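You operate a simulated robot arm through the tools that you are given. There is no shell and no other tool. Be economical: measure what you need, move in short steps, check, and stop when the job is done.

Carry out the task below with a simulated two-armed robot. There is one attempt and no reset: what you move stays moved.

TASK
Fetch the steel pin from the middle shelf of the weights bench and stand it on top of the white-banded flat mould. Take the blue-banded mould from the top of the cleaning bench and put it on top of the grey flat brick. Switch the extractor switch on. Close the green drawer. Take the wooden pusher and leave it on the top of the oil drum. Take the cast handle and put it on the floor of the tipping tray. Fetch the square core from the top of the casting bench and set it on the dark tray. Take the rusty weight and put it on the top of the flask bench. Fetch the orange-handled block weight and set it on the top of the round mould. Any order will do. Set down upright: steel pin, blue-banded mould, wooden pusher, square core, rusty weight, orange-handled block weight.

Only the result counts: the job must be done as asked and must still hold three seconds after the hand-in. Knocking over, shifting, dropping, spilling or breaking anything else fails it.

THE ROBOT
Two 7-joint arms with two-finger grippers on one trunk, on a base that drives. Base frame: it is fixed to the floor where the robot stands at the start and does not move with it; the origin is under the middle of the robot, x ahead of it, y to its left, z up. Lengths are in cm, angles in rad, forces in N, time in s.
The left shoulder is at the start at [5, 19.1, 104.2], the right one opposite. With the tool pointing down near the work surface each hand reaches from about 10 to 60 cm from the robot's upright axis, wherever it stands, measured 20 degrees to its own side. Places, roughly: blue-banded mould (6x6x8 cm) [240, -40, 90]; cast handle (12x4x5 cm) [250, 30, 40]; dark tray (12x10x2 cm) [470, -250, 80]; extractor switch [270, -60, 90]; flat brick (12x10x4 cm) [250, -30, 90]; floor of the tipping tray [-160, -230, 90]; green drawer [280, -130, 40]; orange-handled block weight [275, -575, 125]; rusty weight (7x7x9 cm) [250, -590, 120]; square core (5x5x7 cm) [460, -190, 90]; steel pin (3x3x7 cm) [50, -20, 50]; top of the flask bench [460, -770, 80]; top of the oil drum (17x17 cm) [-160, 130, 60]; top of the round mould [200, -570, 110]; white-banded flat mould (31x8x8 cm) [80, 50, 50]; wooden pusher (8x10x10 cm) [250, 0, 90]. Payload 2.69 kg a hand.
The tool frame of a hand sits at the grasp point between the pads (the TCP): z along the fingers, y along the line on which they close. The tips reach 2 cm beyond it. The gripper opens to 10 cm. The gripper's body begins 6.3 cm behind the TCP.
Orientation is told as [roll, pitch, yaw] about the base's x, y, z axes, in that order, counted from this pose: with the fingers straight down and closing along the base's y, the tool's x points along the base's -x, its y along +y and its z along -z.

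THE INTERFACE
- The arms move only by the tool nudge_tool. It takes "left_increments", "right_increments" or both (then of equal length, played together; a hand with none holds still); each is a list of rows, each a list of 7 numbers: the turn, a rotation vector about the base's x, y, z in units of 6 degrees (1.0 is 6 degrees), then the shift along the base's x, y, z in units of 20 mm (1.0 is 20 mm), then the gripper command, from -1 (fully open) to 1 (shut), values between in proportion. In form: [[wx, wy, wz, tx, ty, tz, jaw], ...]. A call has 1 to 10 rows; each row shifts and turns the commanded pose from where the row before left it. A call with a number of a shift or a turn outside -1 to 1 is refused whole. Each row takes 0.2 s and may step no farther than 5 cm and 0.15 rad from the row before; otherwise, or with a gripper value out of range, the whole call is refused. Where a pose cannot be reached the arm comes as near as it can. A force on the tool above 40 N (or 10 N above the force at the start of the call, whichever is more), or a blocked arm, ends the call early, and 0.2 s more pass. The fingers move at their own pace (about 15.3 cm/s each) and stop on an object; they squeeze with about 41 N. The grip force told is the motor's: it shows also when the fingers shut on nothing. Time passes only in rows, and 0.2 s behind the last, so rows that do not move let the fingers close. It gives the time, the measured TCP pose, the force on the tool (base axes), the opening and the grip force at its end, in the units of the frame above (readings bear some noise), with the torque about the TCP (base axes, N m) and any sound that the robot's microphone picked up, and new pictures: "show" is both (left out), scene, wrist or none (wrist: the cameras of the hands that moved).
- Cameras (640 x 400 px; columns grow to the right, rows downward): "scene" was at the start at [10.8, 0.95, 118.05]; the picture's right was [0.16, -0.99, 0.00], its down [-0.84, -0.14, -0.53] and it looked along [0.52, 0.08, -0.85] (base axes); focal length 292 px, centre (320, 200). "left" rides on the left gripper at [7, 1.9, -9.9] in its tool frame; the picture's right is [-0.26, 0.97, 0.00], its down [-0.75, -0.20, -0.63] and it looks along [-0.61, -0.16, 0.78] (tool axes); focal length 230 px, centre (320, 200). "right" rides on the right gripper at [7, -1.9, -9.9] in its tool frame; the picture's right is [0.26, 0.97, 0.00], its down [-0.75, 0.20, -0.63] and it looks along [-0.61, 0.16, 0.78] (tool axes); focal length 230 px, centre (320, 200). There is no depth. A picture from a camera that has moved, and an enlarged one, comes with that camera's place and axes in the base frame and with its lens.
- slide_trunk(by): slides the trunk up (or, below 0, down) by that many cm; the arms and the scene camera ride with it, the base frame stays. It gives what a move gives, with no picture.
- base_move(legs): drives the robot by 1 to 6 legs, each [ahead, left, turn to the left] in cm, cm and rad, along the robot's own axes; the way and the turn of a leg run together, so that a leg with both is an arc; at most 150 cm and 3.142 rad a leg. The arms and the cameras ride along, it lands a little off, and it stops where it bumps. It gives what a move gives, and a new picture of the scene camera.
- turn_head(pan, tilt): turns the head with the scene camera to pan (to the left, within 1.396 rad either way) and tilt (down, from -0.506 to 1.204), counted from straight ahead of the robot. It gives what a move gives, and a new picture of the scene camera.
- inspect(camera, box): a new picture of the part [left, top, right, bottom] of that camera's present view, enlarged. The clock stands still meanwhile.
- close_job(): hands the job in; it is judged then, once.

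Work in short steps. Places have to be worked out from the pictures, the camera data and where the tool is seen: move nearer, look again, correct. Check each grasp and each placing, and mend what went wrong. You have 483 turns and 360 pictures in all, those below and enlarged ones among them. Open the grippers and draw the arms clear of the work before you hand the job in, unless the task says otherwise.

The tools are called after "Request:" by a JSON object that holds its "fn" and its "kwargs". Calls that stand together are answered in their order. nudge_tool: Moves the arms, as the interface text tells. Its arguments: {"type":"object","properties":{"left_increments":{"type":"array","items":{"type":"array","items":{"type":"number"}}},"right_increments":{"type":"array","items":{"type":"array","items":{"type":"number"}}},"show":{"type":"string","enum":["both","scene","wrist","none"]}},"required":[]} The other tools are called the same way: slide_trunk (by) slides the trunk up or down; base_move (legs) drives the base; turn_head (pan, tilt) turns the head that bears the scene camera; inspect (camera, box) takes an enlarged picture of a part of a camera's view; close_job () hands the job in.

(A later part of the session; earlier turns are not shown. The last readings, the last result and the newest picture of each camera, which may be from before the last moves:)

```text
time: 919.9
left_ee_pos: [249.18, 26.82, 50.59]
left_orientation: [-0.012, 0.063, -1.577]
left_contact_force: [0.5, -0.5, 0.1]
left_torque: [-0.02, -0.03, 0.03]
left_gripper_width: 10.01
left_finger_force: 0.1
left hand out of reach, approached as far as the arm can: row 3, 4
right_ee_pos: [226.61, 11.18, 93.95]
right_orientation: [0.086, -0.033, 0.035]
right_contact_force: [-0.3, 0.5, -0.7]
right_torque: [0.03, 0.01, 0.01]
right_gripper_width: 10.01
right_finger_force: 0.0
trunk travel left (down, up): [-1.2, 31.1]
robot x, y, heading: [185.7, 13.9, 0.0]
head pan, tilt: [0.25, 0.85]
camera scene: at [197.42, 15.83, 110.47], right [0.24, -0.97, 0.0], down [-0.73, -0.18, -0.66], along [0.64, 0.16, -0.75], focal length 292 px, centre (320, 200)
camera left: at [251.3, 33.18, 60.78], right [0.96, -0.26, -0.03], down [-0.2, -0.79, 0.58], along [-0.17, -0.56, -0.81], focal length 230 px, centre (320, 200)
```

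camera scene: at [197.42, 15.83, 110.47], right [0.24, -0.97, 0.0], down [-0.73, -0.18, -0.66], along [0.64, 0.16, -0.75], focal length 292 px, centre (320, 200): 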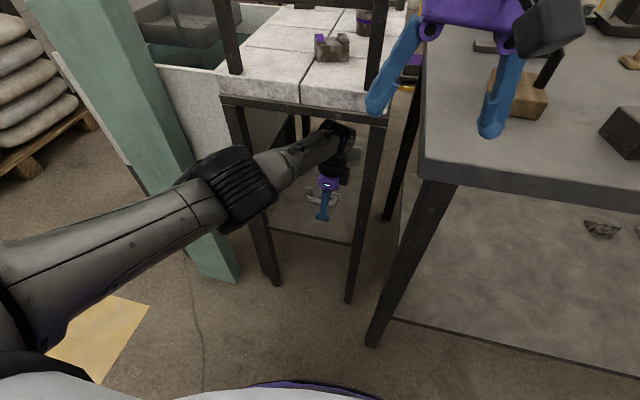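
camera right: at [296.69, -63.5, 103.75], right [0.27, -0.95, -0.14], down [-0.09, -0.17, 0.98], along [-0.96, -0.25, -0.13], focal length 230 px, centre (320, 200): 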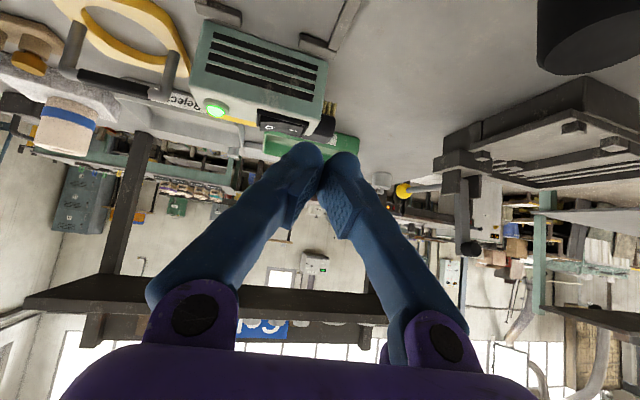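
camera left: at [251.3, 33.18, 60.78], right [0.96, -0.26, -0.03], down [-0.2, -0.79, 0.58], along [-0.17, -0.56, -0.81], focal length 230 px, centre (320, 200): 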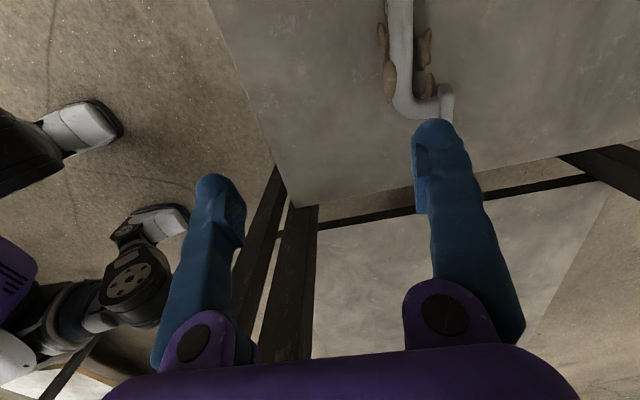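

Reach limit; the base needs to go 8 cm closer and 5 cm south (to keep the elbow off the left leg). First raise the right hand clear of the pusher and shift the left hand north.

Request:
{"fn": "nudge_tool", "kwargs": {"left_increments": [[0, 0, 0, -0.3, 0.5, 0, -1], [0, 0, 0, 0, 0.6, 0, -1], [0, 0, 0, 0, 0.6, 0, -1], [0, 0, 0, 0, 0.5, 0, -1]], "right_increments": [[0, 0, 0, 0, 0, 1, -1], [0, 0, 0, 0, 0, 1, -1], [0, 0, 0, 0, 0, 1, -1], [0, 0, 0, 0, 0, 1, -1]], "show": "none"}}

Request:
{"fn": "base_move", "kwargs": {"legs": [[8, -5, 0]]}}

Request:
{"fn": "nudge_tool", "kwargs": {"left_increments": [[0, 0, 0, 0, 0, 0, -1]], "show": "wrist"}}

```text
time: 920.9
left_ee_pos: [248.22, 31.48, 50.57]
left_orientation: [-0.009, 0.066, -1.576]
left_contact_force: [0.1, 1.4, -0.3]
left_torque: [-0.03, 0.0, 0.03]
left_gripper_width: 9.99
left_finger_force: 0.1
right_ee_pos: [226.61, 11.19, 102.04]
right_orientation: [0.087, -0.032, 0.036]
right_contact_force: [0.3, 0.2, -0.2]
right_torque: [0.0, 0.01, 0.0]
right_gripper_width: 9.99
right_finger_force: 0.1
trunk travel left (down, up): [-1.2, 31.1]
robot x, y, heading: [185.76, 13.93, -0.002]
head pan, tilt: [0.25, 0.85]
```

```text
time: 922.0
left_ee_pos: [255.3, 27.06, 50.55]
left_orientation: [-0.011, 0.065, -1.565]
left_contact_force: [0.0, 0.9, 1.6]
left_torque: [-0.02, 0.03, 0.01]
left_gripper_width: 9.98
left_finger_force: 0.0
right_ee_pos: [233.84, 6.61, 101.89]
right_orientation: [0.086, -0.036, 0.045]
right_contact_force: [-0.1, -0.5, 0.4]
right_torque: [-0.05, -0.04, 0.0]
right_gripper_width: 10.01
right_finger_force: 0.1
trunk travel left (down, up): [-1.2, 31.1]
robot x, y, heading: [193.63, 9.41, 0.007]
head pan, tilt: [0.25, 0.85]
camera scene: at [204.65, 11.04, 110.48], right [0.25, -0.97, 0.0], down [-0.73, -0.19, -0.66], along [0.64, 0.17, -0.75], focal length 292 px, centre (320, 200)
```

scene: 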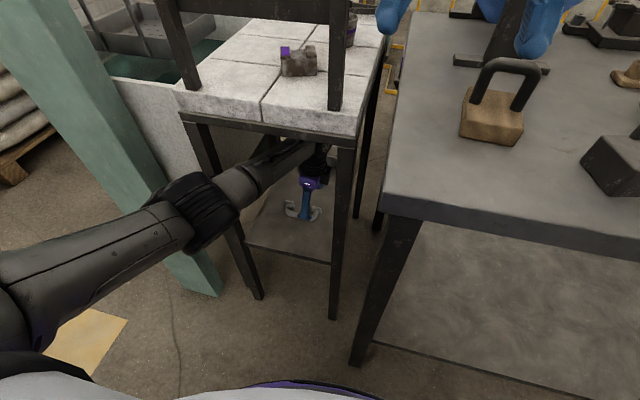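

```text
time: 922.5
left_ee_pos: [255.47, 27.02, 50.59]
left_orientation: [-0.01, 0.064, -1.567]
left_contact_force: [0.5, 0.3, -0.2]
left_torque: [0.01, 0.01, 0.0]
left_gripper_width: 9.99
left_finger_force: 0.0
right_ee_pos: [233.83, 6.52, 101.89]
right_orientation: [0.089, -0.032, 0.044]
right_contact_force: [-0.6, -0.5, 0.3]
right_torque: [0.02, -0.02, -0.01]
right_gripper_width: 9.99
right_finger_force: 0.0
trunk travel left (down, up): [-1.2, 31.1]
robot x, y, heading: [193.02, 9.14, 0.008]
head pan, tilt: [0.25, 0.85]
camera left: at [257.49, 33.41, 60.85], right [0.97, -0.25, -0.03], down [-0.19, -0.79, 0.58], along [-0.17, -0.56, -0.81], focal length 230 px, centre (320, 200)
```

left: 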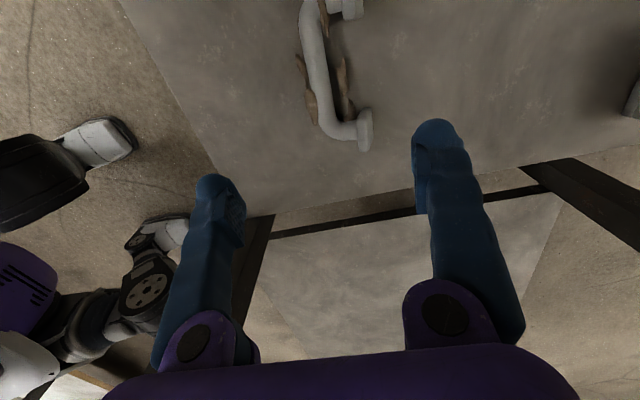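

South foot plate at (259.4,26.6), bar at x≈256.2. Positioning over it and descending.

Request:
{"fn": "nudge_tool", "kwargs": {"left_increments": [[0, 0, 0, 0.6, -0.1, -0.3, -1], [0, 0, 0, 0.5, -0.1, -0.7, -1], [0, 0, 0, 0, 0, -1, -1], [0, 0, 0, 0, 0, -1, -1], [0, 0, 0, 0, 0, -0.7, -1]], "show": "wrist"}}

```text
time: 923.6
left_ee_pos: [254.12, 26.93, 44.15]
left_orientation: [-0.011, 0.063, -1.567]
left_contact_force: [0.3, 0.0, -0.4]
left_torque: [-0.02, 0.02, 0.02]
left_gripper_width: 10.0
left_finger_force: 0.1
left hand out of reach, approached as far as the arm can: row 2, 3, 4, 5
right_ee_pos: [233.84, 6.6, 101.98]
right_orientation: [0.086, -0.034, 0.043]
right_contact_force: [-0.6, 1.0, 0.1]
right_torque: [-0.02, 0.01, 0.01]
right_gripper_width: 9.99
right_finger_force: 0.0
trunk travel left (down, up): [-1.2, 31.1]
robot x, y, heading: [192.82, 9.3, 0.004]
head pan, tilt: [0.25, 0.85]
camera left: at [256.3, 33.36, 54.3], right [0.97, -0.25, -0.03], down [-0.19, -0.79, 0.58], along [-0.17, -0.56, -0.81], focal length 230 px, centre (320, 200)
```

left: 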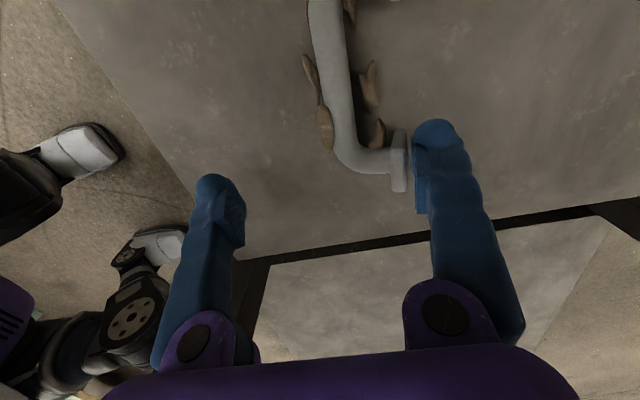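

Almost; the arm is at its limit. Base 2 cm ahead and trunk down 1 cm to let the hand go lower.

Request:
{"fn": "base_move", "kwargs": {"legs": [[2.5, 0, 0]]}}

Request:
{"fn": "slide_trunk", "kwargs": {"by": -1.1}}

Request:
{"fn": "nudge_tool", "kwargs": {"left_increments": [[0, 0, 0, 0, 0, -0.3, -1], [0, 0, 0, 0, 0, -0.2, -1]], "show": "wrist"}}

```text
time: 924.4
left_ee_pos: [254.34, 26.93, 44.05]
left_orientation: [-0.01, 0.066, -1.567]
left_contact_force: [-0.3, 0.8, 0.2]
left_torque: [-0.01, -0.01, 0.0]
left_gripper_width: 10.0
left_finger_force: 0.0
right_ee_pos: [233.89, 6.58, 101.84]
right_orientation: [0.085, -0.033, 0.045]
right_contact_force: [0.1, 0.2, 0.0]
right_torque: [-0.02, 0.01, 0.02]
right_gripper_width: 10.02
right_finger_force: 0.1
trunk travel left (down, up): [-1.2, 31.1]
robot x, y, heading: [193.13, 9.24, 0.009]
head pan, tilt: [0.25, 0.85]
stopped in leg 1: the robot was blocked; the commanded pose is now the measured one
camera scene: at [204.68, 11.01, 110.47], right [0.25, -0.97, 0.0], down [-0.73, -0.19, -0.66], along [0.64, 0.17, -0.75], focal length 292 px, centre (320, 200)
```

scene: 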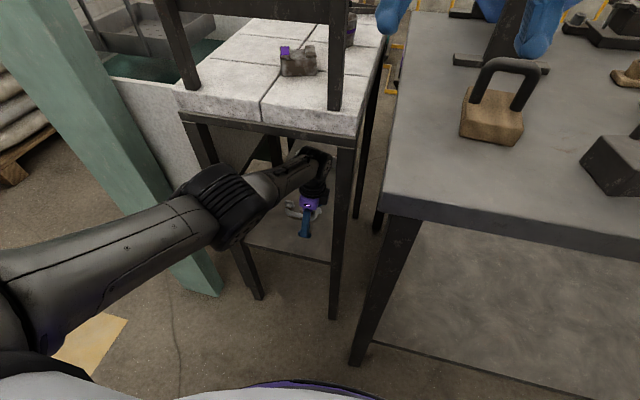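

```text
time: 925.0
left_ee_pos: [254.24, 27.01, 42.96]
left_orientation: [-0.011, 0.064, -1.569]
left_contact_force: [0.9, -0.2, 0.7]
left_torque: [-0.03, 0.0, 0.02]
left_gripper_width: 10.0
left_finger_force: 0.1
right_ee_pos: [233.83, 6.59, 100.75]
right_orientation: [0.085, -0.035, 0.043]
right_contact_force: [-0.4, 1.0, -0.1]
right_torque: [0.0, -0.01, -0.03]
right_gripper_width: 10.02
right_finger_force: 0.1
trunk travel left (down, up): [-0.1, 32.2]
robot x, y, heading: [192.76, 9.34, 0.01]
head pan, tilt: [0.25, 0.85]
```

```text
time: 925.5
left_ee_pos: [253.83, 26.83, 42.15]
left_orientation: [-0.01, 0.065, -1.568]
left_contact_force: [-0.5, 0.8, 0.2]
left_torque: [0.03, 0.03, -0.02]
left_gripper_width: 9.98
left_finger_force: 0.0
left hand out of reach, approached as far as the arm can: row 2
right_ee_pos: [233.81, 6.56, 100.82]
right_orientation: [0.086, -0.035, 0.042]
right_contact_force: [-0.5, -0.1, -0.3]
right_torque: [0.02, 0.01, 0.01]
right_gripper_width: 10.01
right_finger_force: 0.1
trunk travel left (down, up): [-0.1, 32.2]
robot x, y, heading: [193.47, 9.41, 0.006]
head pan, tilt: [0.25, 0.85]
camera left: at [255.81, 33.38, 52.39], right [0.97, -0.25, -0.03], down [-0.19, -0.79, 0.58], along [-0.17, -0.56, -0.81], focal length 230 px, centre (320, 200)
```

left: 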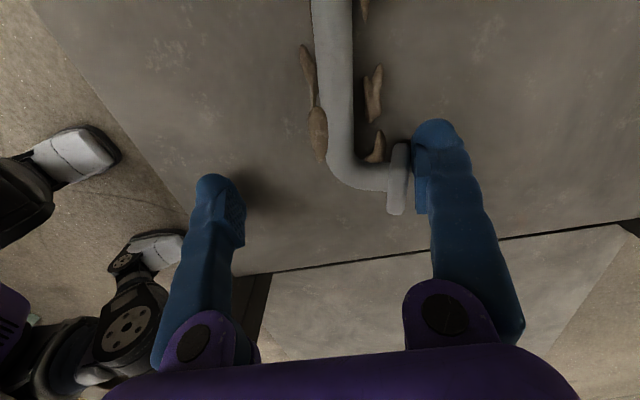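

Tips are just above the shelf; rear finger is behind the foot plate. Closing.

Request:
{"fn": "nudge_tool", "kwargs": {"left_increments": [[0, 0, 0, 0, 0, 0, -0.5], [0, 0, 0, 0, 0, 0, 0], [0, 0, 0, 0, 0, 0, 0.5], [0, 0, 0, 0, 0, 0, 1], [0, 0, 0, 0, 0, 0, 1]], "show": "wrist"}}

```text
time: 926.8
left_ee_pos: [253.8, 26.91, 42.01]
left_orientation: [-0.011, 0.065, -1.567]
left_contact_force: [-0.1, -0.4, -0.4]
left_torque: [-0.04, 0.02, -0.02]
left_gripper_width: 3.92
left_finger_force: 40.9
right_ee_pos: [233.92, 6.51, 100.83]
right_orientation: [0.086, -0.033, 0.043]
right_contact_force: [-0.3, -1.1, 0.2]
right_torque: [-0.01, 0.02, 0.01]
right_gripper_width: 10.0
right_finger_force: 0.0
trunk travel left (down, up): [-0.1, 32.2]
robot x, y, heading: [192.97, 9.22, 0.005]
head pan, tilt: [0.25, 0.85]
camera left: at [255.83, 33.38, 52.4], right [0.97, -0.25, -0.03], down [-0.19, -0.79, 0.58], along [-0.17, -0.56, -0.81], focal length 230 px, centre (320, 200)
```

left: 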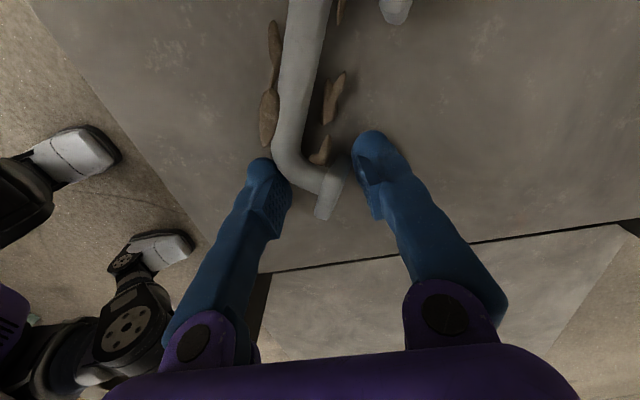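

Gripped at 3.9 cm across bend and plate. Lifting slowly.

Request:
{"fn": "nudge_tool", "kwargs": {"left_increments": [[0, 0, 0, 0, 0, 0.3, 1], [0, 0, 0, 0, 0, 0.3, 1], [0, 0, 0, 0, 0, 0.4, 1], [0, 0, 0, 0, 0, 0.5, 1], [0, 0, 0, 0, 0, 0, 1], [0, 0, 0, 0, 0, 0, 1]], "show": "wrist"}}

```text
time: 928.1
left_ee_pos: [253.79, 26.87, 45.08]
left_orientation: [-0.009, 0.064, -1.567]
left_contact_force: [-0.3, -0.1, -1.8]
left_torque: [-0.01, 0.01, -0.01]
left_gripper_width: 3.9
left_finger_force: 41.0
right_ee_pos: [233.9, 6.71, 100.8]
right_orientation: [0.086, -0.035, 0.045]
right_contact_force: [1.1, 0.4, -0.5]
right_torque: [0.03, 0.0, 0.0]
right_gripper_width: 10.0
right_finger_force: 0.1
trunk travel left (down, up): [-0.1, 32.2]
robot x, y, heading: [193.17, 9.16, 0.009]
head pan, tilt: [0.25, 0.85]
camera left: at [255.85, 33.26, 55.37], right [0.97, -0.25, -0.03], down [-0.19, -0.79, 0.58], along [-0.17, -0.56, -0.81], focal length 230 px, centre (320, 200)
```

left: 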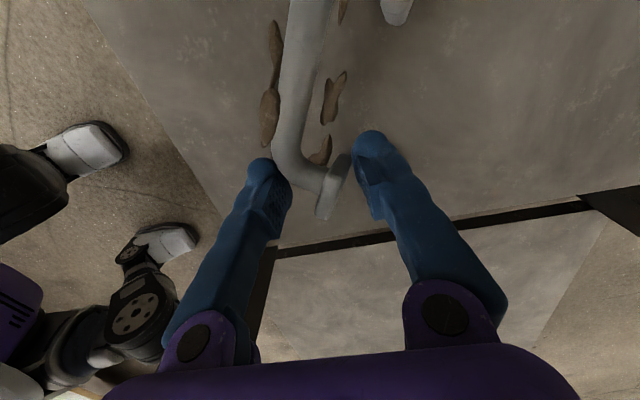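

Holding steadily. Raise to z≈50, then withdraw slowly.

Request:
{"fn": "nudge_tool", "kwargs": {"left_increments": [[0, 0, 0, 0, 0, 0.4, 1], [0, 0, 0, 0, 0, 0.5, 1], [0, 0, 0, 0, 0, 0.5, 1], [0, 0, 0, -0.3, 0, 0.3, 1], [0, 0, 0, -0.5, 0, 0, 1], [0, 0, 0, -0.5, 0, 0, 1], [0, 0, 0, -0.6, 0, 0, 1], [0, 0, 0, -0.6, 0, 0, 1], [0, 0, 0, -0.6, 0, 0, 1], [0, 0, 0, -0.6, 0, 0, 1]], "show": "wrist"}}

```text
time: 930.4
left_ee_pos: [246.28, 26.99, 48.55]
left_orientation: [-0.012, 0.064, -1.568]
left_contact_force: [0.2, 0.3, -1.4]
left_torque: [-0.05, 0.03, -0.02]
left_gripper_width: 3.89
left_finger_force: 41.5
right_ee_pos: [233.87, 6.57, 100.84]
right_orientation: [0.085, -0.033, 0.044]
right_contact_force: [0.4, 0.0, -0.4]
right_torque: [-0.02, 0.03, -0.01]
right_gripper_width: 10.0
right_finger_force: 0.0
trunk travel left (down, up): [-0.1, 32.2]
robot x, y, heading: [193.19, 9.5, 0.004]
head pan, tilt: [0.25, 0.85]
camera left: at [248.33, 33.39, 58.82], right [0.97, -0.25, -0.03], down [-0.19, -0.79, 0.58], along [-0.17, -0.56, -0.81], focal length 230 px, centre (320, 200)
```

left: 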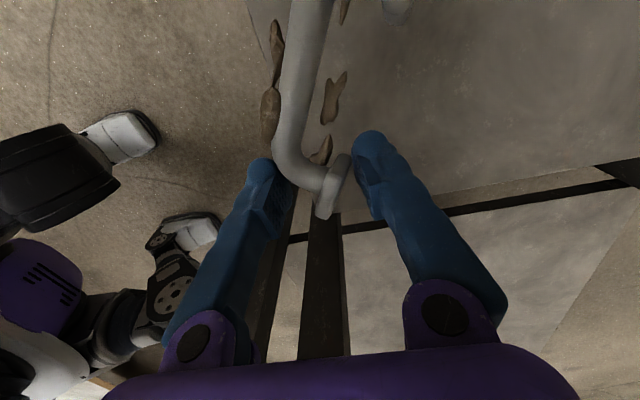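

Continuing out slowly.

Request:
{"fn": "nudge_tool", "kwargs": {"left_increments": [[0, 0, 0, -0.7, 0, 0, 1], [0, 0, 0, -0.7, 0, 0, 1], [0, 0, 0, -0.7, 0, 0, 1], [0, 0, 0, -0.7, 0, 0, 1], [0, 0, 0, -0.7, 0, 0, 1], [0, 0, 0, -0.7, 0, 0, 1], [0, 0, 0, -0.7, 0, 0, 1], [0, 0, 0, -0.7, 0, 0, 1], [0, 0, 0, -0.7, 0, 0, 1], [0, 0, 0, -0.7, 0, 0, 1]], "show": "scene"}}

```text
time: 932.5
left_ee_pos: [232.11, 27.06, 48.48]
left_orientation: [-0.011, 0.065, -1.567]
left_contact_force: [0.2, 0.2, 0.0]
left_torque: [-0.06, -0.01, 0.0]
left_gripper_width: 3.83
left_finger_force: 41.0
right_ee_pos: [233.91, 6.69, 100.77]
right_orientation: [0.087, -0.033, 0.044]
right_contact_force: [-0.3, -0.2, 0.1]
right_torque: [0.03, -0.02, 0.0]
right_gripper_width: 9.99
right_finger_force: 0.1
trunk travel left (down, up): [-0.1, 32.2]
robot x, y, heading: [193.04, 9.07, 0.0]
head pan, tilt: [0.25, 0.85]
camera scene: at [204.68, 11.02, 109.37], right [0.25, -0.97, 0.0], down [-0.73, -0.19, -0.66], along [0.64, 0.17, -0.75], focal length 292 px, centre (320, 200)
```

scene: 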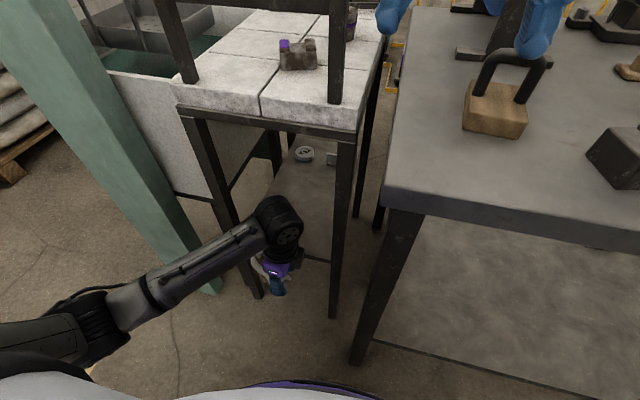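

Checking whether the grip creeps: holding still for 2 s.

Request:
{"fn": "nudge_tool", "kwargs": {"left_increments": [[0, 0, 0, 0, 0, 0, 1], [0, 0, 0, 0, 0, 0, 1], [0, 0, 0, 0, 0, 0, 1], [0, 0, 0, 0, 0, 0, 1], [0, 0, 0, 0, 0, 0, 1], [0, 0, 0, 0, 0, 0, 1], [0, 0, 0, 0, 0, 0, 1], [0, 0, 0, 0, 0, 0, 1], [0, 0, 0, 0, 0, 0, 1], [0, 0, 0, 0, 0, 0, 1]], "show": "wrist"}}

```text
time: 934.8
left_ee_pos: [232.26, 27.03, 48.61]
left_orientation: [-0.011, 0.064, -1.565]
left_contact_force: [0.4, -0.3, -0.8]
left_torque: [-0.07, 0.02, -0.01]
left_gripper_width: 3.83
left_finger_force: 41.1
right_ee_pos: [233.85, 6.58, 100.9]
right_orientation: [0.085, -0.033, 0.044]
right_contact_force: [-0.2, -0.6, -0.7]
right_torque: [-0.02, 0.03, 0.02]
right_gripper_width: 9.97
right_finger_force: 0.0
trunk travel left (down, up): [-0.1, 32.2]
robot x, y, heading: [192.87, 9.4, 0.004]
head pan, tilt: [0.25, 0.85]
camera left: at [234.24, 33.44, 58.83], right [0.97, -0.25, -0.03], down [-0.19, -0.79, 0.58], along [-0.17, -0.56, -0.81], focal length 230 px, centre (320, 200)
```

left: 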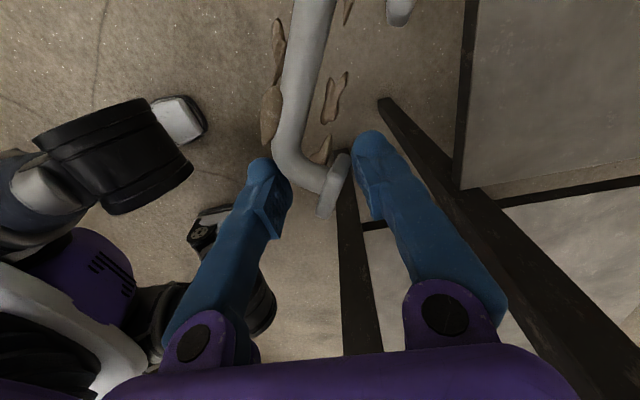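

The grip is stable while still. Meanwhile I'll pick the wooden pusher with the right hand; enlarging it.

Request:
{"fn": "inspect", "kwargs": {"camera": "scene", "box": [440, 20, 600, 140]}}

```text
3.33 times, centred on (520, 80) of scene
camera zoom: at [204.68, 11.02, 109.37], right [0.25, -0.97, 0.0], down [-0.73, -0.19, -0.66], along [0.64, 0.17, -0.75], focal length 975 px, centre (-347, 600)
```

zoom: 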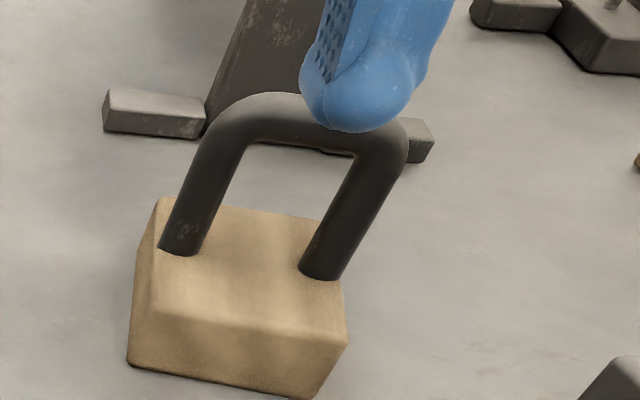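

Pusher's arched handle: along y at x≈246.6, y from -0.7 to -5.9, top z≈94.5, yaw ≈-10°. Moving the right hand above it.

Request:
{"fn": "nudge_tool", "kwargs": {"right_increments": [[-0.2, 0, -0.4, 0.9, -0.7, 0.2, -1], [-0.2, 0, -0.4, 0.9, -0.7, 0, -1], [-0.2, 0, -0.4, 0.9, -0.7, 0, -1], [-0.2, 0, -0.4, 0.9, -0.7, 0, -1], [0, 0, -0.4, 0.9, -0.7, 0, -1], [0, 0, 0, 0.9, -0.7, 0, -1], [0, 0, 0, 0.9, -0.7, 0, -1]], "show": "both"}}

```text
time: 936.4
left_ee_pos: [232.08, 27.09, 48.58]
left_orientation: [-0.009, 0.064, -1.567]
left_contact_force: [0.4, -0.3, -1.2]
left_torque: [-0.02, -0.02, -0.02]
left_gripper_width: 3.81
left_finger_force: 41.1
right_ee_pos: [246.73, -3.19, 101.2]
right_orientation: [0.002, -0.036, -0.162]
right_contact_force: [-0.3, 0.6, 0.2]
right_torque: [0.01, 0.01, 0.02]
right_gripper_width: 10.01
right_finger_force: 0.2
trunk travel left (down, up): [-0.1, 32.2]
robot x, y, heading: [192.69, 9.1, 0.004]
head pan, tilt: [0.25, 0.85]
camera scene: at [204.68, 11.01, 109.37], right [0.25, -0.97, 0.0], down [-0.73, -0.19, -0.66], along [0.64, 0.17, -0.75], focal length 292 px, centre (320, 200)
camera right: at [239.24, -3.86, 110.79], right [-0.1, 1.0, -0.01], down [0.75, 0.08, 0.66], along [0.65, 0.06, -0.75], focal length 230 px, centre (320, 200)
```

scene: 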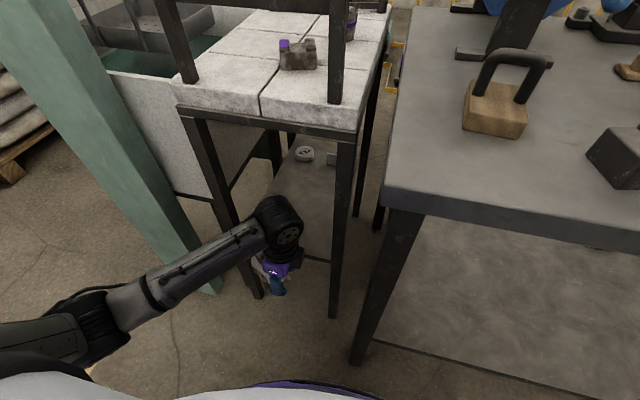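
right: 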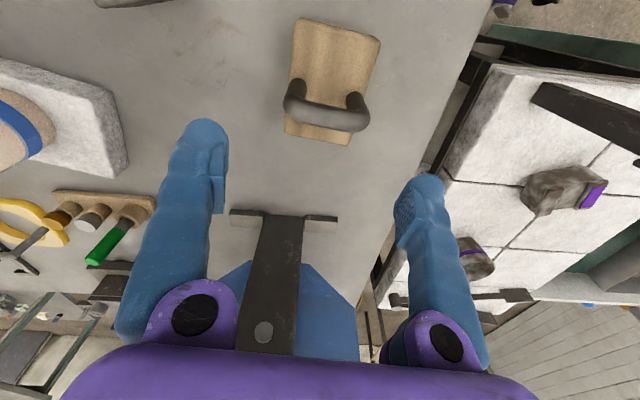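

Handle centre ≈(245.6,-2.8). Descending to straddle the posts and closing.

Request:
{"fn": "nudge_tool", "kwargs": {"right_increments": [[0, 0.3, 0.3, -0.3, 0.1, -0.5, -1], [0, 0, 0.2, -0.25, 0.1, -1, -1], [0, 0, 0, 0, 0, -1, -1], [0, 0, 0, 0, 0, -1, -1], [0, 0, 0, 0, 0, -1, -1], [0, 0, 0, 0, 0, -0.5, -1]], "show": "wrist"}}

```text
time: 937.8
left_ee_pos: [231.97, 27.36, 48.57]
left_orientation: [-0.005, 0.052, -1.567]
left_contact_force: [0.4, -0.7, 0.0]
left_torque: [-0.04, 0.01, 0.0]
left_gripper_width: 3.81
left_finger_force: 41.4
right_ee_pos: [245.01, -1.93, 92.05]
right_orientation: [-0.012, -0.018, -0.105]
right_contact_force: [0.5, -0.5, -0.1]
right_torque: [0.03, -0.01, -0.01]
right_gripper_width: 10.02
right_finger_force: 0.1
trunk travel left (down, up): [-0.1, 32.2]
robot x, y, heading: [193.29, 9.29, 0.01]
head pan, tilt: [0.25, 0.85]
camera right: at [237.82, -2.87, 101.75], right [-0.15, 0.99, -0.02], down [0.76, 0.13, 0.64], along [0.63, 0.09, -0.77], focal length 230 px, centre (320, 200)
```

right: 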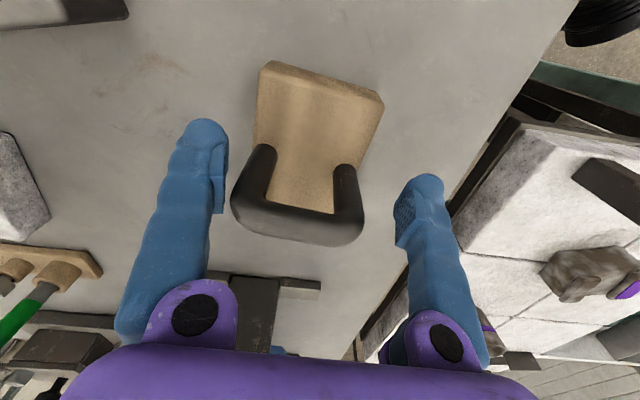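

The right elbow seems to rest on the bench at this low trunk. I'll move the left hand back a little, raise the trunk 8 cm, then re-lower the right hand.

Request:
{"fn": "nudge_tool", "kwargs": {"left_increments": [[0, 0, 0, -0.5, 0, 0, 1], [0, 0, 0, -0.5, 0, 0, 1], [0, 0, 0, -0.5, 0, 0, 1], [0, 0, 0, -0.5, 0, 0, 1], [0, 0, 0, -0.5, 0, 0, 1]], "right_increments": [[0, 0, 0, 0, 0, 1, -1], [0, 0, 0, 0, 0, 1, -1], [0, 0, 0, 0, 0, 0, -1], [0, 0, 0, 0, 0, 0, -1], [0, 0, 0, 0, 0, 0, -1]], "show": "none"}}

Request:
{"fn": "slide_trunk", "kwargs": {"by": 8}}

Request:
{"fn": "nudge_tool", "kwargs": {"right_increments": [[0, 0, 0, 0.1, -0.2, -1, -1], [0, 0, 0, 0.1, -0.2, -1, -1], [0, 0, 0, 0, 0, -1, -1], [0, 0, 0, 0, 0, -1, -1], [0, 0, 0, 0, 0, -1, -1]], "show": "both"}}

```text
time: 939.0
left_ee_pos: [227.13, 26.85, 48.42]
left_orientation: [-0.01, 0.062, -1.57]
left_contact_force: [0.2, -0.6, -1.9]
left_torque: [-0.05, 0.02, -0.01]
left_gripper_width: 3.79
left_finger_force: 41.3
right_ee_pos: [245.48, -2.59, 95.37]
right_orientation: [-0.006, -0.008, -0.111]
right_contact_force: [-0.5, -0.5, 0.3]
right_torque: [0.03, 0.04, 0.01]
right_gripper_width: 9.98
right_finger_force: 0.0
trunk travel left (down, up): [-0.1, 32.2]
robot x, y, heading: [192.88, 9.31, 0.007]
head pan, tilt: [0.25, 0.85]
```

```text
time: 940.1
left_ee_pos: [227.23, 26.96, 56.59]
left_orientation: [-0.011, 0.062, -1.568]
left_contact_force: [-0.6, 0.7, -1.1]
left_torque: [0.0, -0.01, 0.01]
left_gripper_width: 3.79
left_finger_force: 40.8
right_ee_pos: [245.34, -2.71, 103.51]
right_orientation: [-0.003, -0.009, -0.111]
right_contact_force: [-1.3, 0.2, 0.1]
right_torque: [0.02, 0.03, 0.01]
right_gripper_width: 10.0
right_finger_force: 0.1
trunk travel left (down, up): [-8.1, 24.2]
robot x, y, heading: [193.24, 9.4, 0.005]
head pan, tilt: [0.25, 0.85]
```

```text
time: 941.3
left_ee_pos: [226.96, 27.6, 56.5]
left_orientation: [-0.001, 0.045, -1.566]
left_contact_force: [0.1, 0.2, -0.5]
left_torque: [-0.04, 0.05, -0.01]
left_gripper_width: 3.78
left_finger_force: 40.9
right_ee_pos: [244.98, -1.53, 94.46]
right_orientation: [-0.018, -0.026, -0.099]
right_contact_force: [-0.9, 0.2, 0.7]
right_torque: [0.0, 0.04, -0.02]
right_gripper_width: 9.96
right_finger_force: 0.1
trunk travel left (down, up): [-8.1, 24.2]
robot x, y, heading: [192.98, 9.12, 0.006]
head pan, tilt: [0.25, 0.85]
camera scene: at [203.82, 12.82, 117.48], right [0.25, -0.97, 0.02], down [-0.72, -0.2, -0.66], along [0.65, 0.15, -0.75], focal length 292 px, centre (320, 200)
camera right: at [237.74, -2.46, 104.25], right [-0.16, 0.99, -0.03], down [0.75, 0.14, 0.65], along [0.64, 0.08, -0.76], focal length 230 px, centre (320, 200)
```

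scene: 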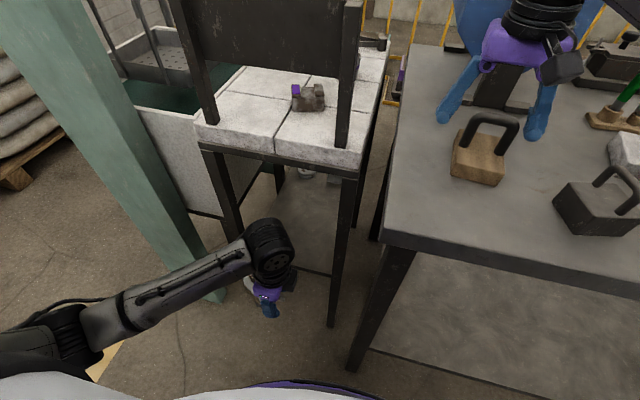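
right: 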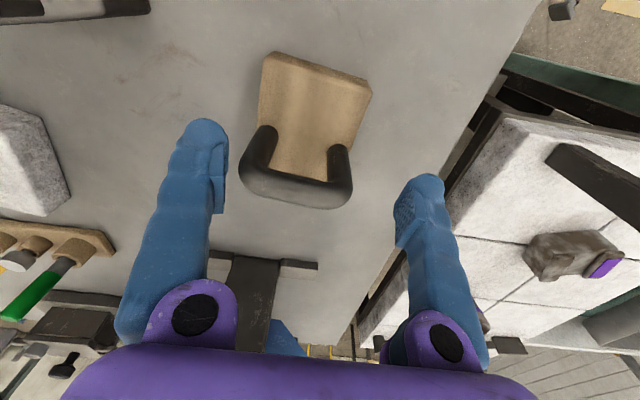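

The body is being pushed slightly, so the right arm touches something. Looking right.

Request:
{"fn": "turn_head", "kwargs": {"pan": -0.7, "tilt": 0.8}}

```text
time: 942.5
left_ee_pos: [227.06, 27.54, 56.49]
left_orientation: [-0.002, 0.044, -1.567]
left_contact_force: [-0.3, 0.1, 0.4]
left_torque: [-0.03, 0.03, 0.03]
left_gripper_width: 3.79
left_finger_force: 41.4
right_ee_pos: [245.01, -1.55, 94.38]
right_orientation: [-0.02, -0.024, -0.097]
right_contact_force: [0.5, -0.7, -1.5]
right_torque: [-0.01, 0.0, 0.0]
right_gripper_width: 10.01
right_finger_force: 0.0
trunk travel left (down, up): [-8.1, 24.2]
robot x, y, heading: [192.93, 8.68, 0.005]
head pan, tilt: [-0.7, 0.799]
camera scene: at [202.5, 5.69, 117.96], right [-0.64, -0.77, 0.01], down [-0.54, 0.44, -0.71], along [0.54, -0.46, -0.7], focal length 292 px, centre (320, 200)
```

scene: 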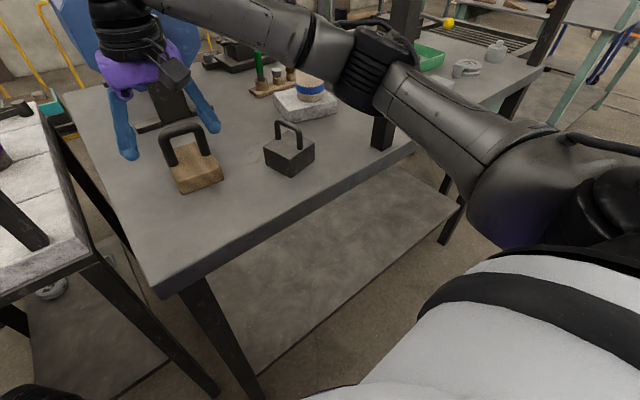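

The right elbow is against the gantry post. Raise the hand, back off a little and strafe 15 cm north so the elbow clears it.

Request:
{"fn": "nudge_tool", "kwargs": {"right_increments": [[0, 0, 0, 0, 0, 1, -1], [0, 0, 0, 0, 0, 1, -1], [0, 0, 0, 0, 0, 1, -1], [0, 0, 0, 0, 0, 1, -1]], "show": "none"}}

Request:
{"fn": "base_move", "kwargs": {"legs": [[-6, 0, 0], [0, 15, 0]]}}

Request:
{"fn": "nudge_tool", "kwargs": {"right_increments": [[0, 0, 0, 1, -1, 0, -1], [0, 0, 0, 1, -1, 0, -1], [0, 0, 0, 0.8, -1, 0, -1], [0, 0, 0, 0.2, -1, 0, -1], [0, 0, 0, 0, -1, 0, -1], [0, 0, 0, 0, -1, 0, -1], [0, 0, 0, 0, -1, 0, -1], [0, 0, 0, 0, -0.6, 0, -1]], "show": "both"}}

```text
time: 943.5
left_ee_pos: [227.29, 27.2, 56.28]
left_orientation: [-0.014, 0.054, -1.565]
left_contact_force: [-0.3, -0.9, -1.3]
left_torque: [-0.03, 0.04, 0.01]
left_gripper_width: 3.77
left_finger_force: 41.3
right_ee_pos: [245.77, -2.21, 100.99]
right_orientation: [-0.018, 0.001, -0.095]
right_contact_force: [0.0, -0.6, 0.6]
right_torque: [0.02, 0.04, 0.01]
right_gripper_width: 9.99
right_finger_force: 0.1
trunk travel left (down, up): [-8.1, 24.2]
robot x, y, heading: [193.02, 8.99, 0.008]
head pan, tilt: [-0.7, 0.799]
```

```text
time: 946.1
left_ee_pos: [221.15, 42.14, 56.49]
left_orientation: [-0.011, 0.064, -1.569]
left_contact_force: [-0.6, 0.6, -0.8]
left_torque: [-0.06, 0.03, 0.01]
left_gripper_width: 3.74
left_finger_force: 41.0
right_ee_pos: [239.58, 11.53, 101.15]
right_orientation: [-0.003, -0.006, -0.11]
right_contact_force: [-0.5, 0.1, 0.0]
right_torque: [-0.01, 0.0, 0.0]
right_gripper_width: 10.02
right_finger_force: 0.1
trunk travel left (down, up): [-8.1, 24.2]
robot x, y, heading: [186.88, 24.44, 0.005]
head pan, tilt: [-0.7, 0.799]
camera scene: at [197.18, 18.98, 117.78], right [-0.64, -0.77, 0.0], down [-0.55, 0.46, -0.7], along [0.54, -0.45, -0.72], focal length 292 px, centre (320, 200)
```

scene: 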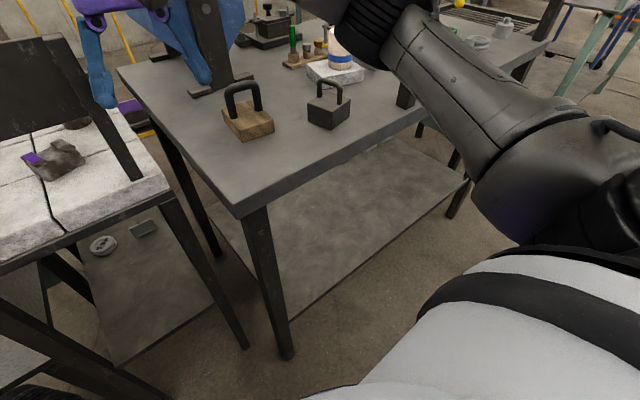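

```text
time: 947.9
left_ee_pos: [221.15, 42.03, 56.47]
left_orientation: [-0.01, 0.065, -1.569]
left_contact_force: [0.1, 0.2, -1.1]
left_torque: [-0.03, 0.05, 0.0]
left_gripper_width: 3.76
left_finger_force: 41.0
right_ee_pos: [245.54, -3.72, 101.23]
right_orientation: [-0.002, -0.007, -0.109]
right_contact_force: [-0.5, -0.3, -1.2]
right_torque: [0.01, 0.0, -0.01]
right_gripper_width: 9.99
right_finger_force: 0.1
trunk travel left (down, up): [-8.1, 24.2]
robot x, y, heading: [186.94, 24.47, 0.003]
head pan, tilt: [-0.7, 0.799]
camera scene: at [197.18, 18.96, 117.77], right [-0.64, -0.77, 0.0], down [-0.55, 0.46, -0.7], along [0.54, -0.45, -0.72], focal length 292 px, centre (320, 200)
camera right: at [238.31, -4.8, 111.14], right [-0.15, 0.99, 0.0], down [0.76, 0.12, 0.63], along [0.63, 0.09, -0.77], focal length 230 px, centre (320, 200)
```

scene: 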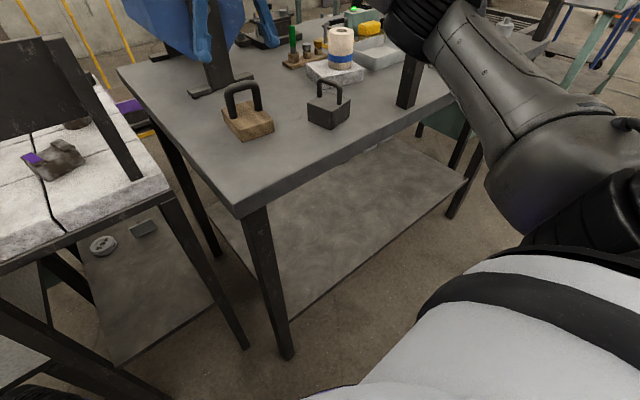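
right: 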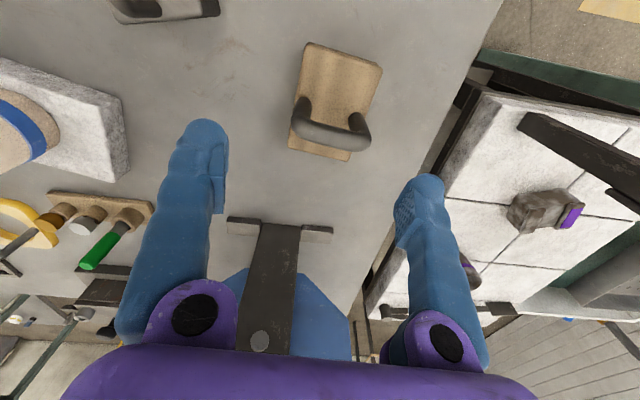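

The elbow is still near the post. I'll pull the right hand back and turn the robot 0.5 rad right so that the elbow points away from the post.

Request:
{"fn": "nudge_tool", "kwargs": {"right_increments": [[0, 0, 0, -1, 0.7, 0, -1], [0, 0, 0, -1, 0.7, 0, -1], [0, 0, 0, -1, 0.7, 0, -1], [0, 0, 0, -1, 0.7, 0, -1], [0, 0, 0, -1, 0.7, 0, -1], [0, 0, 0, -1, 0.7, 0, -1], [0, 0, 0, -1, 0.7, 0, -1], [0, 0, 0, -1, 0.7, 0, -1], [0, 0, 0, -1, 0.7, 0, -1], [0, 0, 0, -1, 0.7, 0, -1]], "show": "none"}}

Request:
{"fn": "base_move", "kwargs": {"legs": [[0, 0, -0.5]]}}

Request:
{"fn": "turn_head", "kwargs": {"pan": 0.0, "tilt": 0.8}}

```text
time: 950.1
left_ee_pos: [221.07, 42.09, 56.53]
left_orientation: [-0.011, 0.064, -1.57]
left_contact_force: [0.1, 0.0, -1.3]
left_torque: [-0.04, 0.0, 0.03]
left_gripper_width: 3.71
left_finger_force: 41.4
right_ee_pos: [225.62, 10.47, 100.87]
right_orientation: [-0.002, -0.005, -0.113]
right_contact_force: [-0.4, -0.8, -0.1]
right_torque: [0.0, -0.02, 0.01]
right_gripper_width: 10.02
right_finger_force: 0.1
trunk travel left (down, up): [-8.1, 24.2]
robot x, y, heading: [186.89, 24.4, 0.005]
head pan, tilt: [-0.7, 0.799]
```

```text
time: 951.9
left_ee_pos: [225.56, 23.56, 56.51]
left_orientation: [-0.01, 0.064, -2.065]
left_contact_force: [-1.0, -0.7, -1.6]
left_torque: [-0.05, 0.01, 0.02]
left_gripper_width: 2.64
left_finger_force: 40.9
right_ee_pos: [214.46, -6.36, 100.86]
right_orientation: [-0.003, -0.005, -0.607]
right_contact_force: [-0.4, 0.4, -1.0]
right_torque: [0.0, 0.02, -0.02]
right_gripper_width: 10.0
right_finger_force: 0.0
trunk travel left (down, up): [-8.1, 24.2]
robot x, y, heading: [186.92, 24.16, -0.492]
head pan, tilt: [-0.7, 0.799]
camera scene: at [193.5, 14.72, 117.77], right [-0.93, -0.37, 0.0], down [-0.27, 0.67, -0.7], along [0.26, -0.65, -0.72], focal length 292 px, centre (320, 200)
```

scene: 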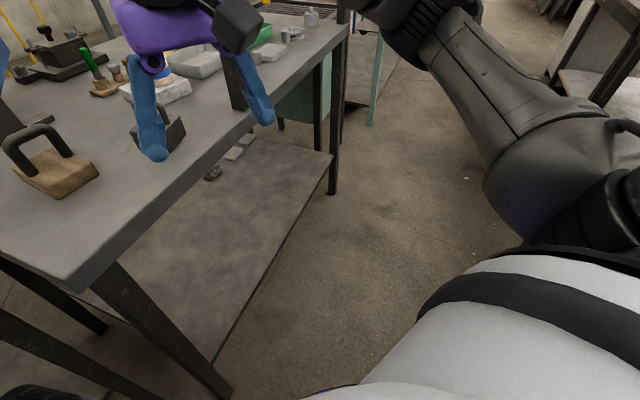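

```text
time: 953.0
left_ee_pos: [225.42, 23.61, 56.49]
left_orientation: [-0.009, 0.064, -2.065]
left_contact_force: [0.0, -0.3, -0.7]
left_torque: [-0.02, 0.06, 0.01]
left_gripper_width: 2.64
left_finger_force: 41.2
right_ee_pos: [214.46, -6.37, 100.92]
right_orientation: [-0.001, -0.004, -0.609]
right_contact_force: [0.0, -0.6, -0.7]
right_torque: [-0.02, 0.02, -0.01]
right_gripper_width: 9.98
right_finger_force: 0.2
trunk travel left (down, up): [-8.1, 24.2]
robot x, y, heading: [187.04, 24.49, -0.494]
head pan, tilt: [0.0, 0.799]
camera scene: at [197.62, 18.41, 117.77], right [-0.47, -0.88, 0.0], down [-0.63, 0.34, -0.7], along [0.61, -0.33, -0.72], focal length 292 px, centre (320, 200)
```

scene: 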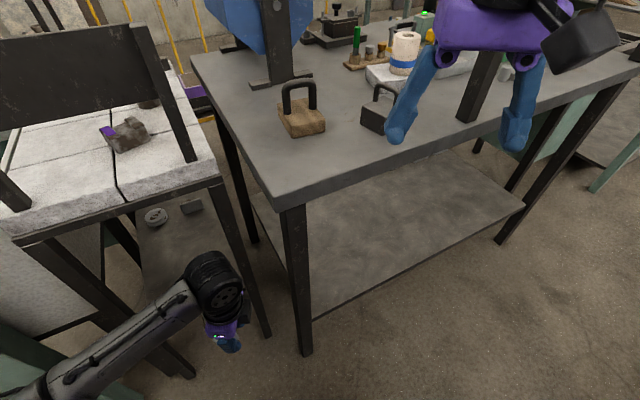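

The left grip narrowed to 2.6 cm — the handle slipped some. Checking the left wrist camera at once.

Request:
{"fn": "nudge_tool", "kwargs": {"left_increments": [[0, 0, 0, 0, 0, 0, 1]], "show": "wrist"}}

```text
time: 953.4
left_ee_pos: [225.49, 23.54, 56.39]
left_orientation: [-0.01, 0.064, -2.064]
left_contact_force: [-0.4, -0.7, -0.4]
left_torque: [-0.02, 0.03, -0.01]
left_gripper_width: 2.61
left_finger_force: 41.6
right_ee_pos: [214.51, -6.45, 100.87]
right_orientation: [-0.002, -0.006, -0.607]
right_contact_force: [-0.4, 0.0, -0.3]
right_torque: [0.02, -0.01, -0.04]
right_gripper_width: 10.01
right_finger_force: 0.1
trunk travel left (down, up): [-8.1, 24.2]
robot x, y, heading: [186.93, 24.71, -0.49]
head pan, tilt: [0.0, 0.799]
camera left: at [230.31, 28.27, 66.76], right [0.73, -0.68, -0.03], down [-0.54, -0.6, 0.58], along [-0.41, -0.41, -0.81], focal length 230 px, centre (320, 200)
```

left: 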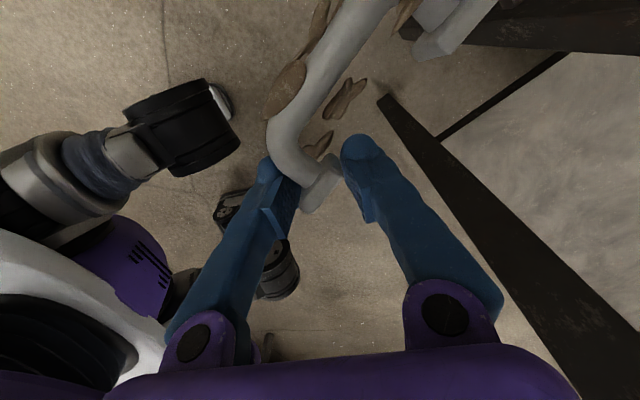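

The handle has pivoted in the grip. I'll set it on the cleaning bench and regrip it properly. Raising by the trunk first (smooth).

Request:
{"fn": "slide_trunk", "kwargs": {"by": 24}}

Request:
{"fn": "nudge_tool", "kwargs": {"left_increments": [[0, 0, 0, 0, 0, 0.5, 1], [0, 0, 0, 0, 0, 0.6, 1], [0, 0, 0, 0, 0, 0.6, 1], [0, 0, 0, 0, 0, 0.6, 1], [0, 0, 0, 0, 0, 0.6, 1], [0, 0, 0, 0, 0, 0.6, 1], [0, 0, 0, 0, 0, 0.6, 1], [0, 0, 0, 0, 0, 0.6, 1], [0, 0, 0, 0, 0, 0.6, 1], [0, 0, 0, 0, 0, 0.6, 1]], "show": "both"}}

```text
time: 955.9
left_ee_pos: [225.48, 23.4, 80.42]
left_orientation: [-0.01, 0.066, -2.064]
left_contact_force: [0.1, 0.4, -1.1]
left_torque: [-0.02, 0.05, -0.02]
left_gripper_width: 2.61
left_finger_force: 40.9
right_ee_pos: [214.47, -6.4, 124.95]
right_orientation: [-0.002, -0.008, -0.608]
right_contact_force: [-0.6, 0.0, -0.7]
right_torque: [0.0, 0.01, 0.01]
right_gripper_width: 10.0
right_finger_force: 0.1
trunk travel left (down, up): [-32.1, 0.2]
robot x, y, heading: [187.1, 24.36, -0.492]
head pan, tilt: [0.0, 0.799]
```

```text
time: 958.1
left_ee_pos: [225.48, 23.53, 92.25]
left_orientation: [-0.011, 0.065, -2.063]
left_contact_force: [-0.2, -0.2, -1.3]
left_torque: [-0.03, 0.04, 0.01]
left_gripper_width: 2.61
left_finger_force: 41.4
right_ee_pos: [214.36, -6.39, 124.92]
right_orientation: [-0.001, -0.005, -0.61]
right_contact_force: [-0.2, 0.0, 0.8]
right_torque: [0.01, -0.02, 0.0]
right_gripper_width: 10.0
right_finger_force: 0.1
trunk travel left (down, up): [-32.1, 0.2]
robot x, y, heading: [186.69, 24.32, -0.492]
head pan, tilt: [0.0, 0.799]
camera scene: at [197.63, 18.41, 141.77], right [-0.47, -0.88, 0.0], down [-0.63, 0.34, -0.7], along [0.61, -0.33, -0.72], focal length 292 px, centre (320, 200)
camera left: at [230.34, 28.29, 102.57], right [0.73, -0.68, -0.03], down [-0.54, -0.6, 0.58], along [-0.42, -0.41, -0.81], focal length 230 px, centre (320, 200)
```

scene: 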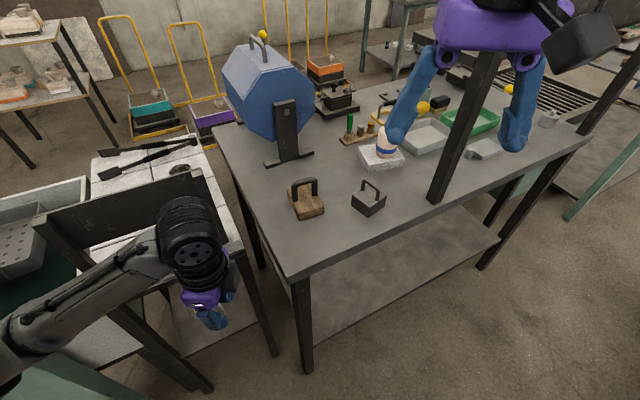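
left: 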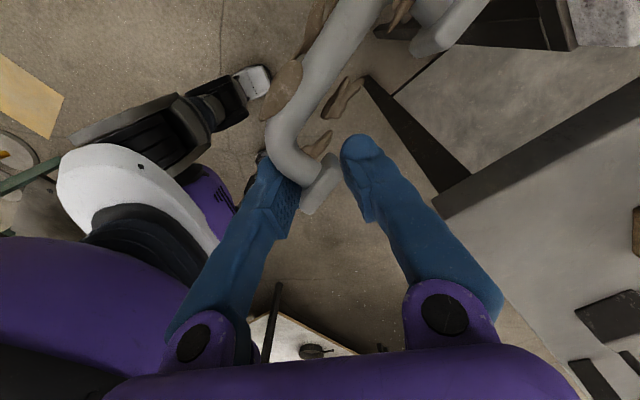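

Moving it slowly over the bench's free corner at about (236,5).

Request:
{"fn": "nudge_tool", "kwargs": {"left_increments": [[0, 0, 0, 0, 0, 0.6, 1], [0, 0, 0, 0, -0.5, 0.6, 1], [0, 0, 0, 0.1, -0.6, 0.3, 1], [0, 0, 0, 0.2, -0.6, 0, 1], [0, 0, 0, 0.3, -0.6, 0, 1], [0, 0, 0, 0.3, -0.6, 0, 1], [0, 0, 0, 0.3, -0.6, 0, 1], [0, 0, 0, 0.3, -0.6, 0, 1], [0, 0, 0, 0.3, -0.6, 0, 1], [0, 0, 0, 0.3, -0.6, 0, 1]], "show": "none"}}

Request:
{"fn": "nudge_tool", "kwargs": {"left_increments": [[0, 0, 0, 0.4, -0.6, 0, 1], [0, 0, 0, 0.4, -0.6, 0, 1], [0, 0, 0, 0.4, -0.6, 0, 1], [0, 0, 0, 0.5, -0.6, 0, 1], [0, 0, 0, 0.5, -0.5, 0, 1], [0, 0, 0, 0.4, -0.4, 0, 1], [0, 0, 0, 0.3, -0.2, 0, 1]], "show": "both"}}

```text
time: 960.3
left_ee_pos: [229.62, 13.11, 95.28]
left_orientation: [-0.012, 0.065, -2.063]
left_contact_force: [0.6, -0.7, -0.6]
left_torque: [0.01, 0.04, 0.0]
left_gripper_width: 2.57
left_finger_force: 41.2
right_ee_pos: [214.42, -6.4, 124.91]
right_orientation: [-0.002, -0.006, -0.608]
right_contact_force: [0.0, -0.7, -0.7]
right_torque: [0.0, 0.01, 0.0]
right_gripper_width: 10.04
right_finger_force: 0.2
trunk travel left (down, up): [-32.1, 0.2]
robot x, y, heading: [186.57, 24.08, -0.495]
head pan, tilt: [0.0, 0.799]
```

```text
time: 961.9
left_ee_pos: [235.53, 6.01, 95.17]
left_orientation: [-0.011, 0.064, -2.065]
left_contact_force: [-0.1, 0.0, -1.0]
left_torque: [-0.06, 0.07, 0.0]
left_gripper_width: 2.58
left_finger_force: 40.7
right_ee_pos: [214.52, -6.32, 124.89]
right_orientation: [-0.004, -0.007, -0.607]
right_contact_force: [0.0, 0.0, -0.2]
right_torque: [0.02, -0.03, -0.01]
right_gripper_width: 9.99
right_finger_force: 0.1
trunk travel left (down, up): [-32.1, 0.2]
robot x, y, heading: [187.39, 24.0, -0.49]
head pan, tilt: [0.0, 0.799]
camera scene: at [197.64, 18.41, 141.77], right [-0.47, -0.88, 0.0], down [-0.63, 0.34, -0.7], along [0.61, -0.33, -0.72], focal length 292 px, centre (320, 200)
camera left: at [240.35, 10.72, 105.48], right [0.73, -0.68, -0.03], down [-0.54, -0.6, 0.58], along [-0.42, -0.41, -0.81], focal length 230 px, centre (320, 200)
```

scene: 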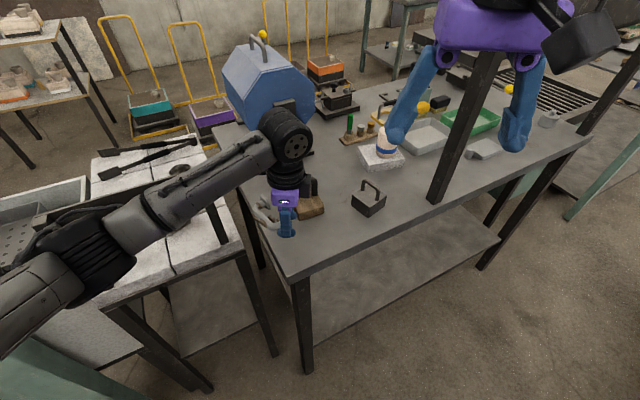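
left: 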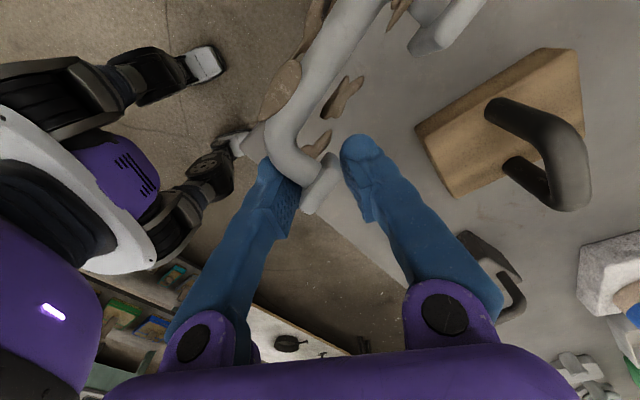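

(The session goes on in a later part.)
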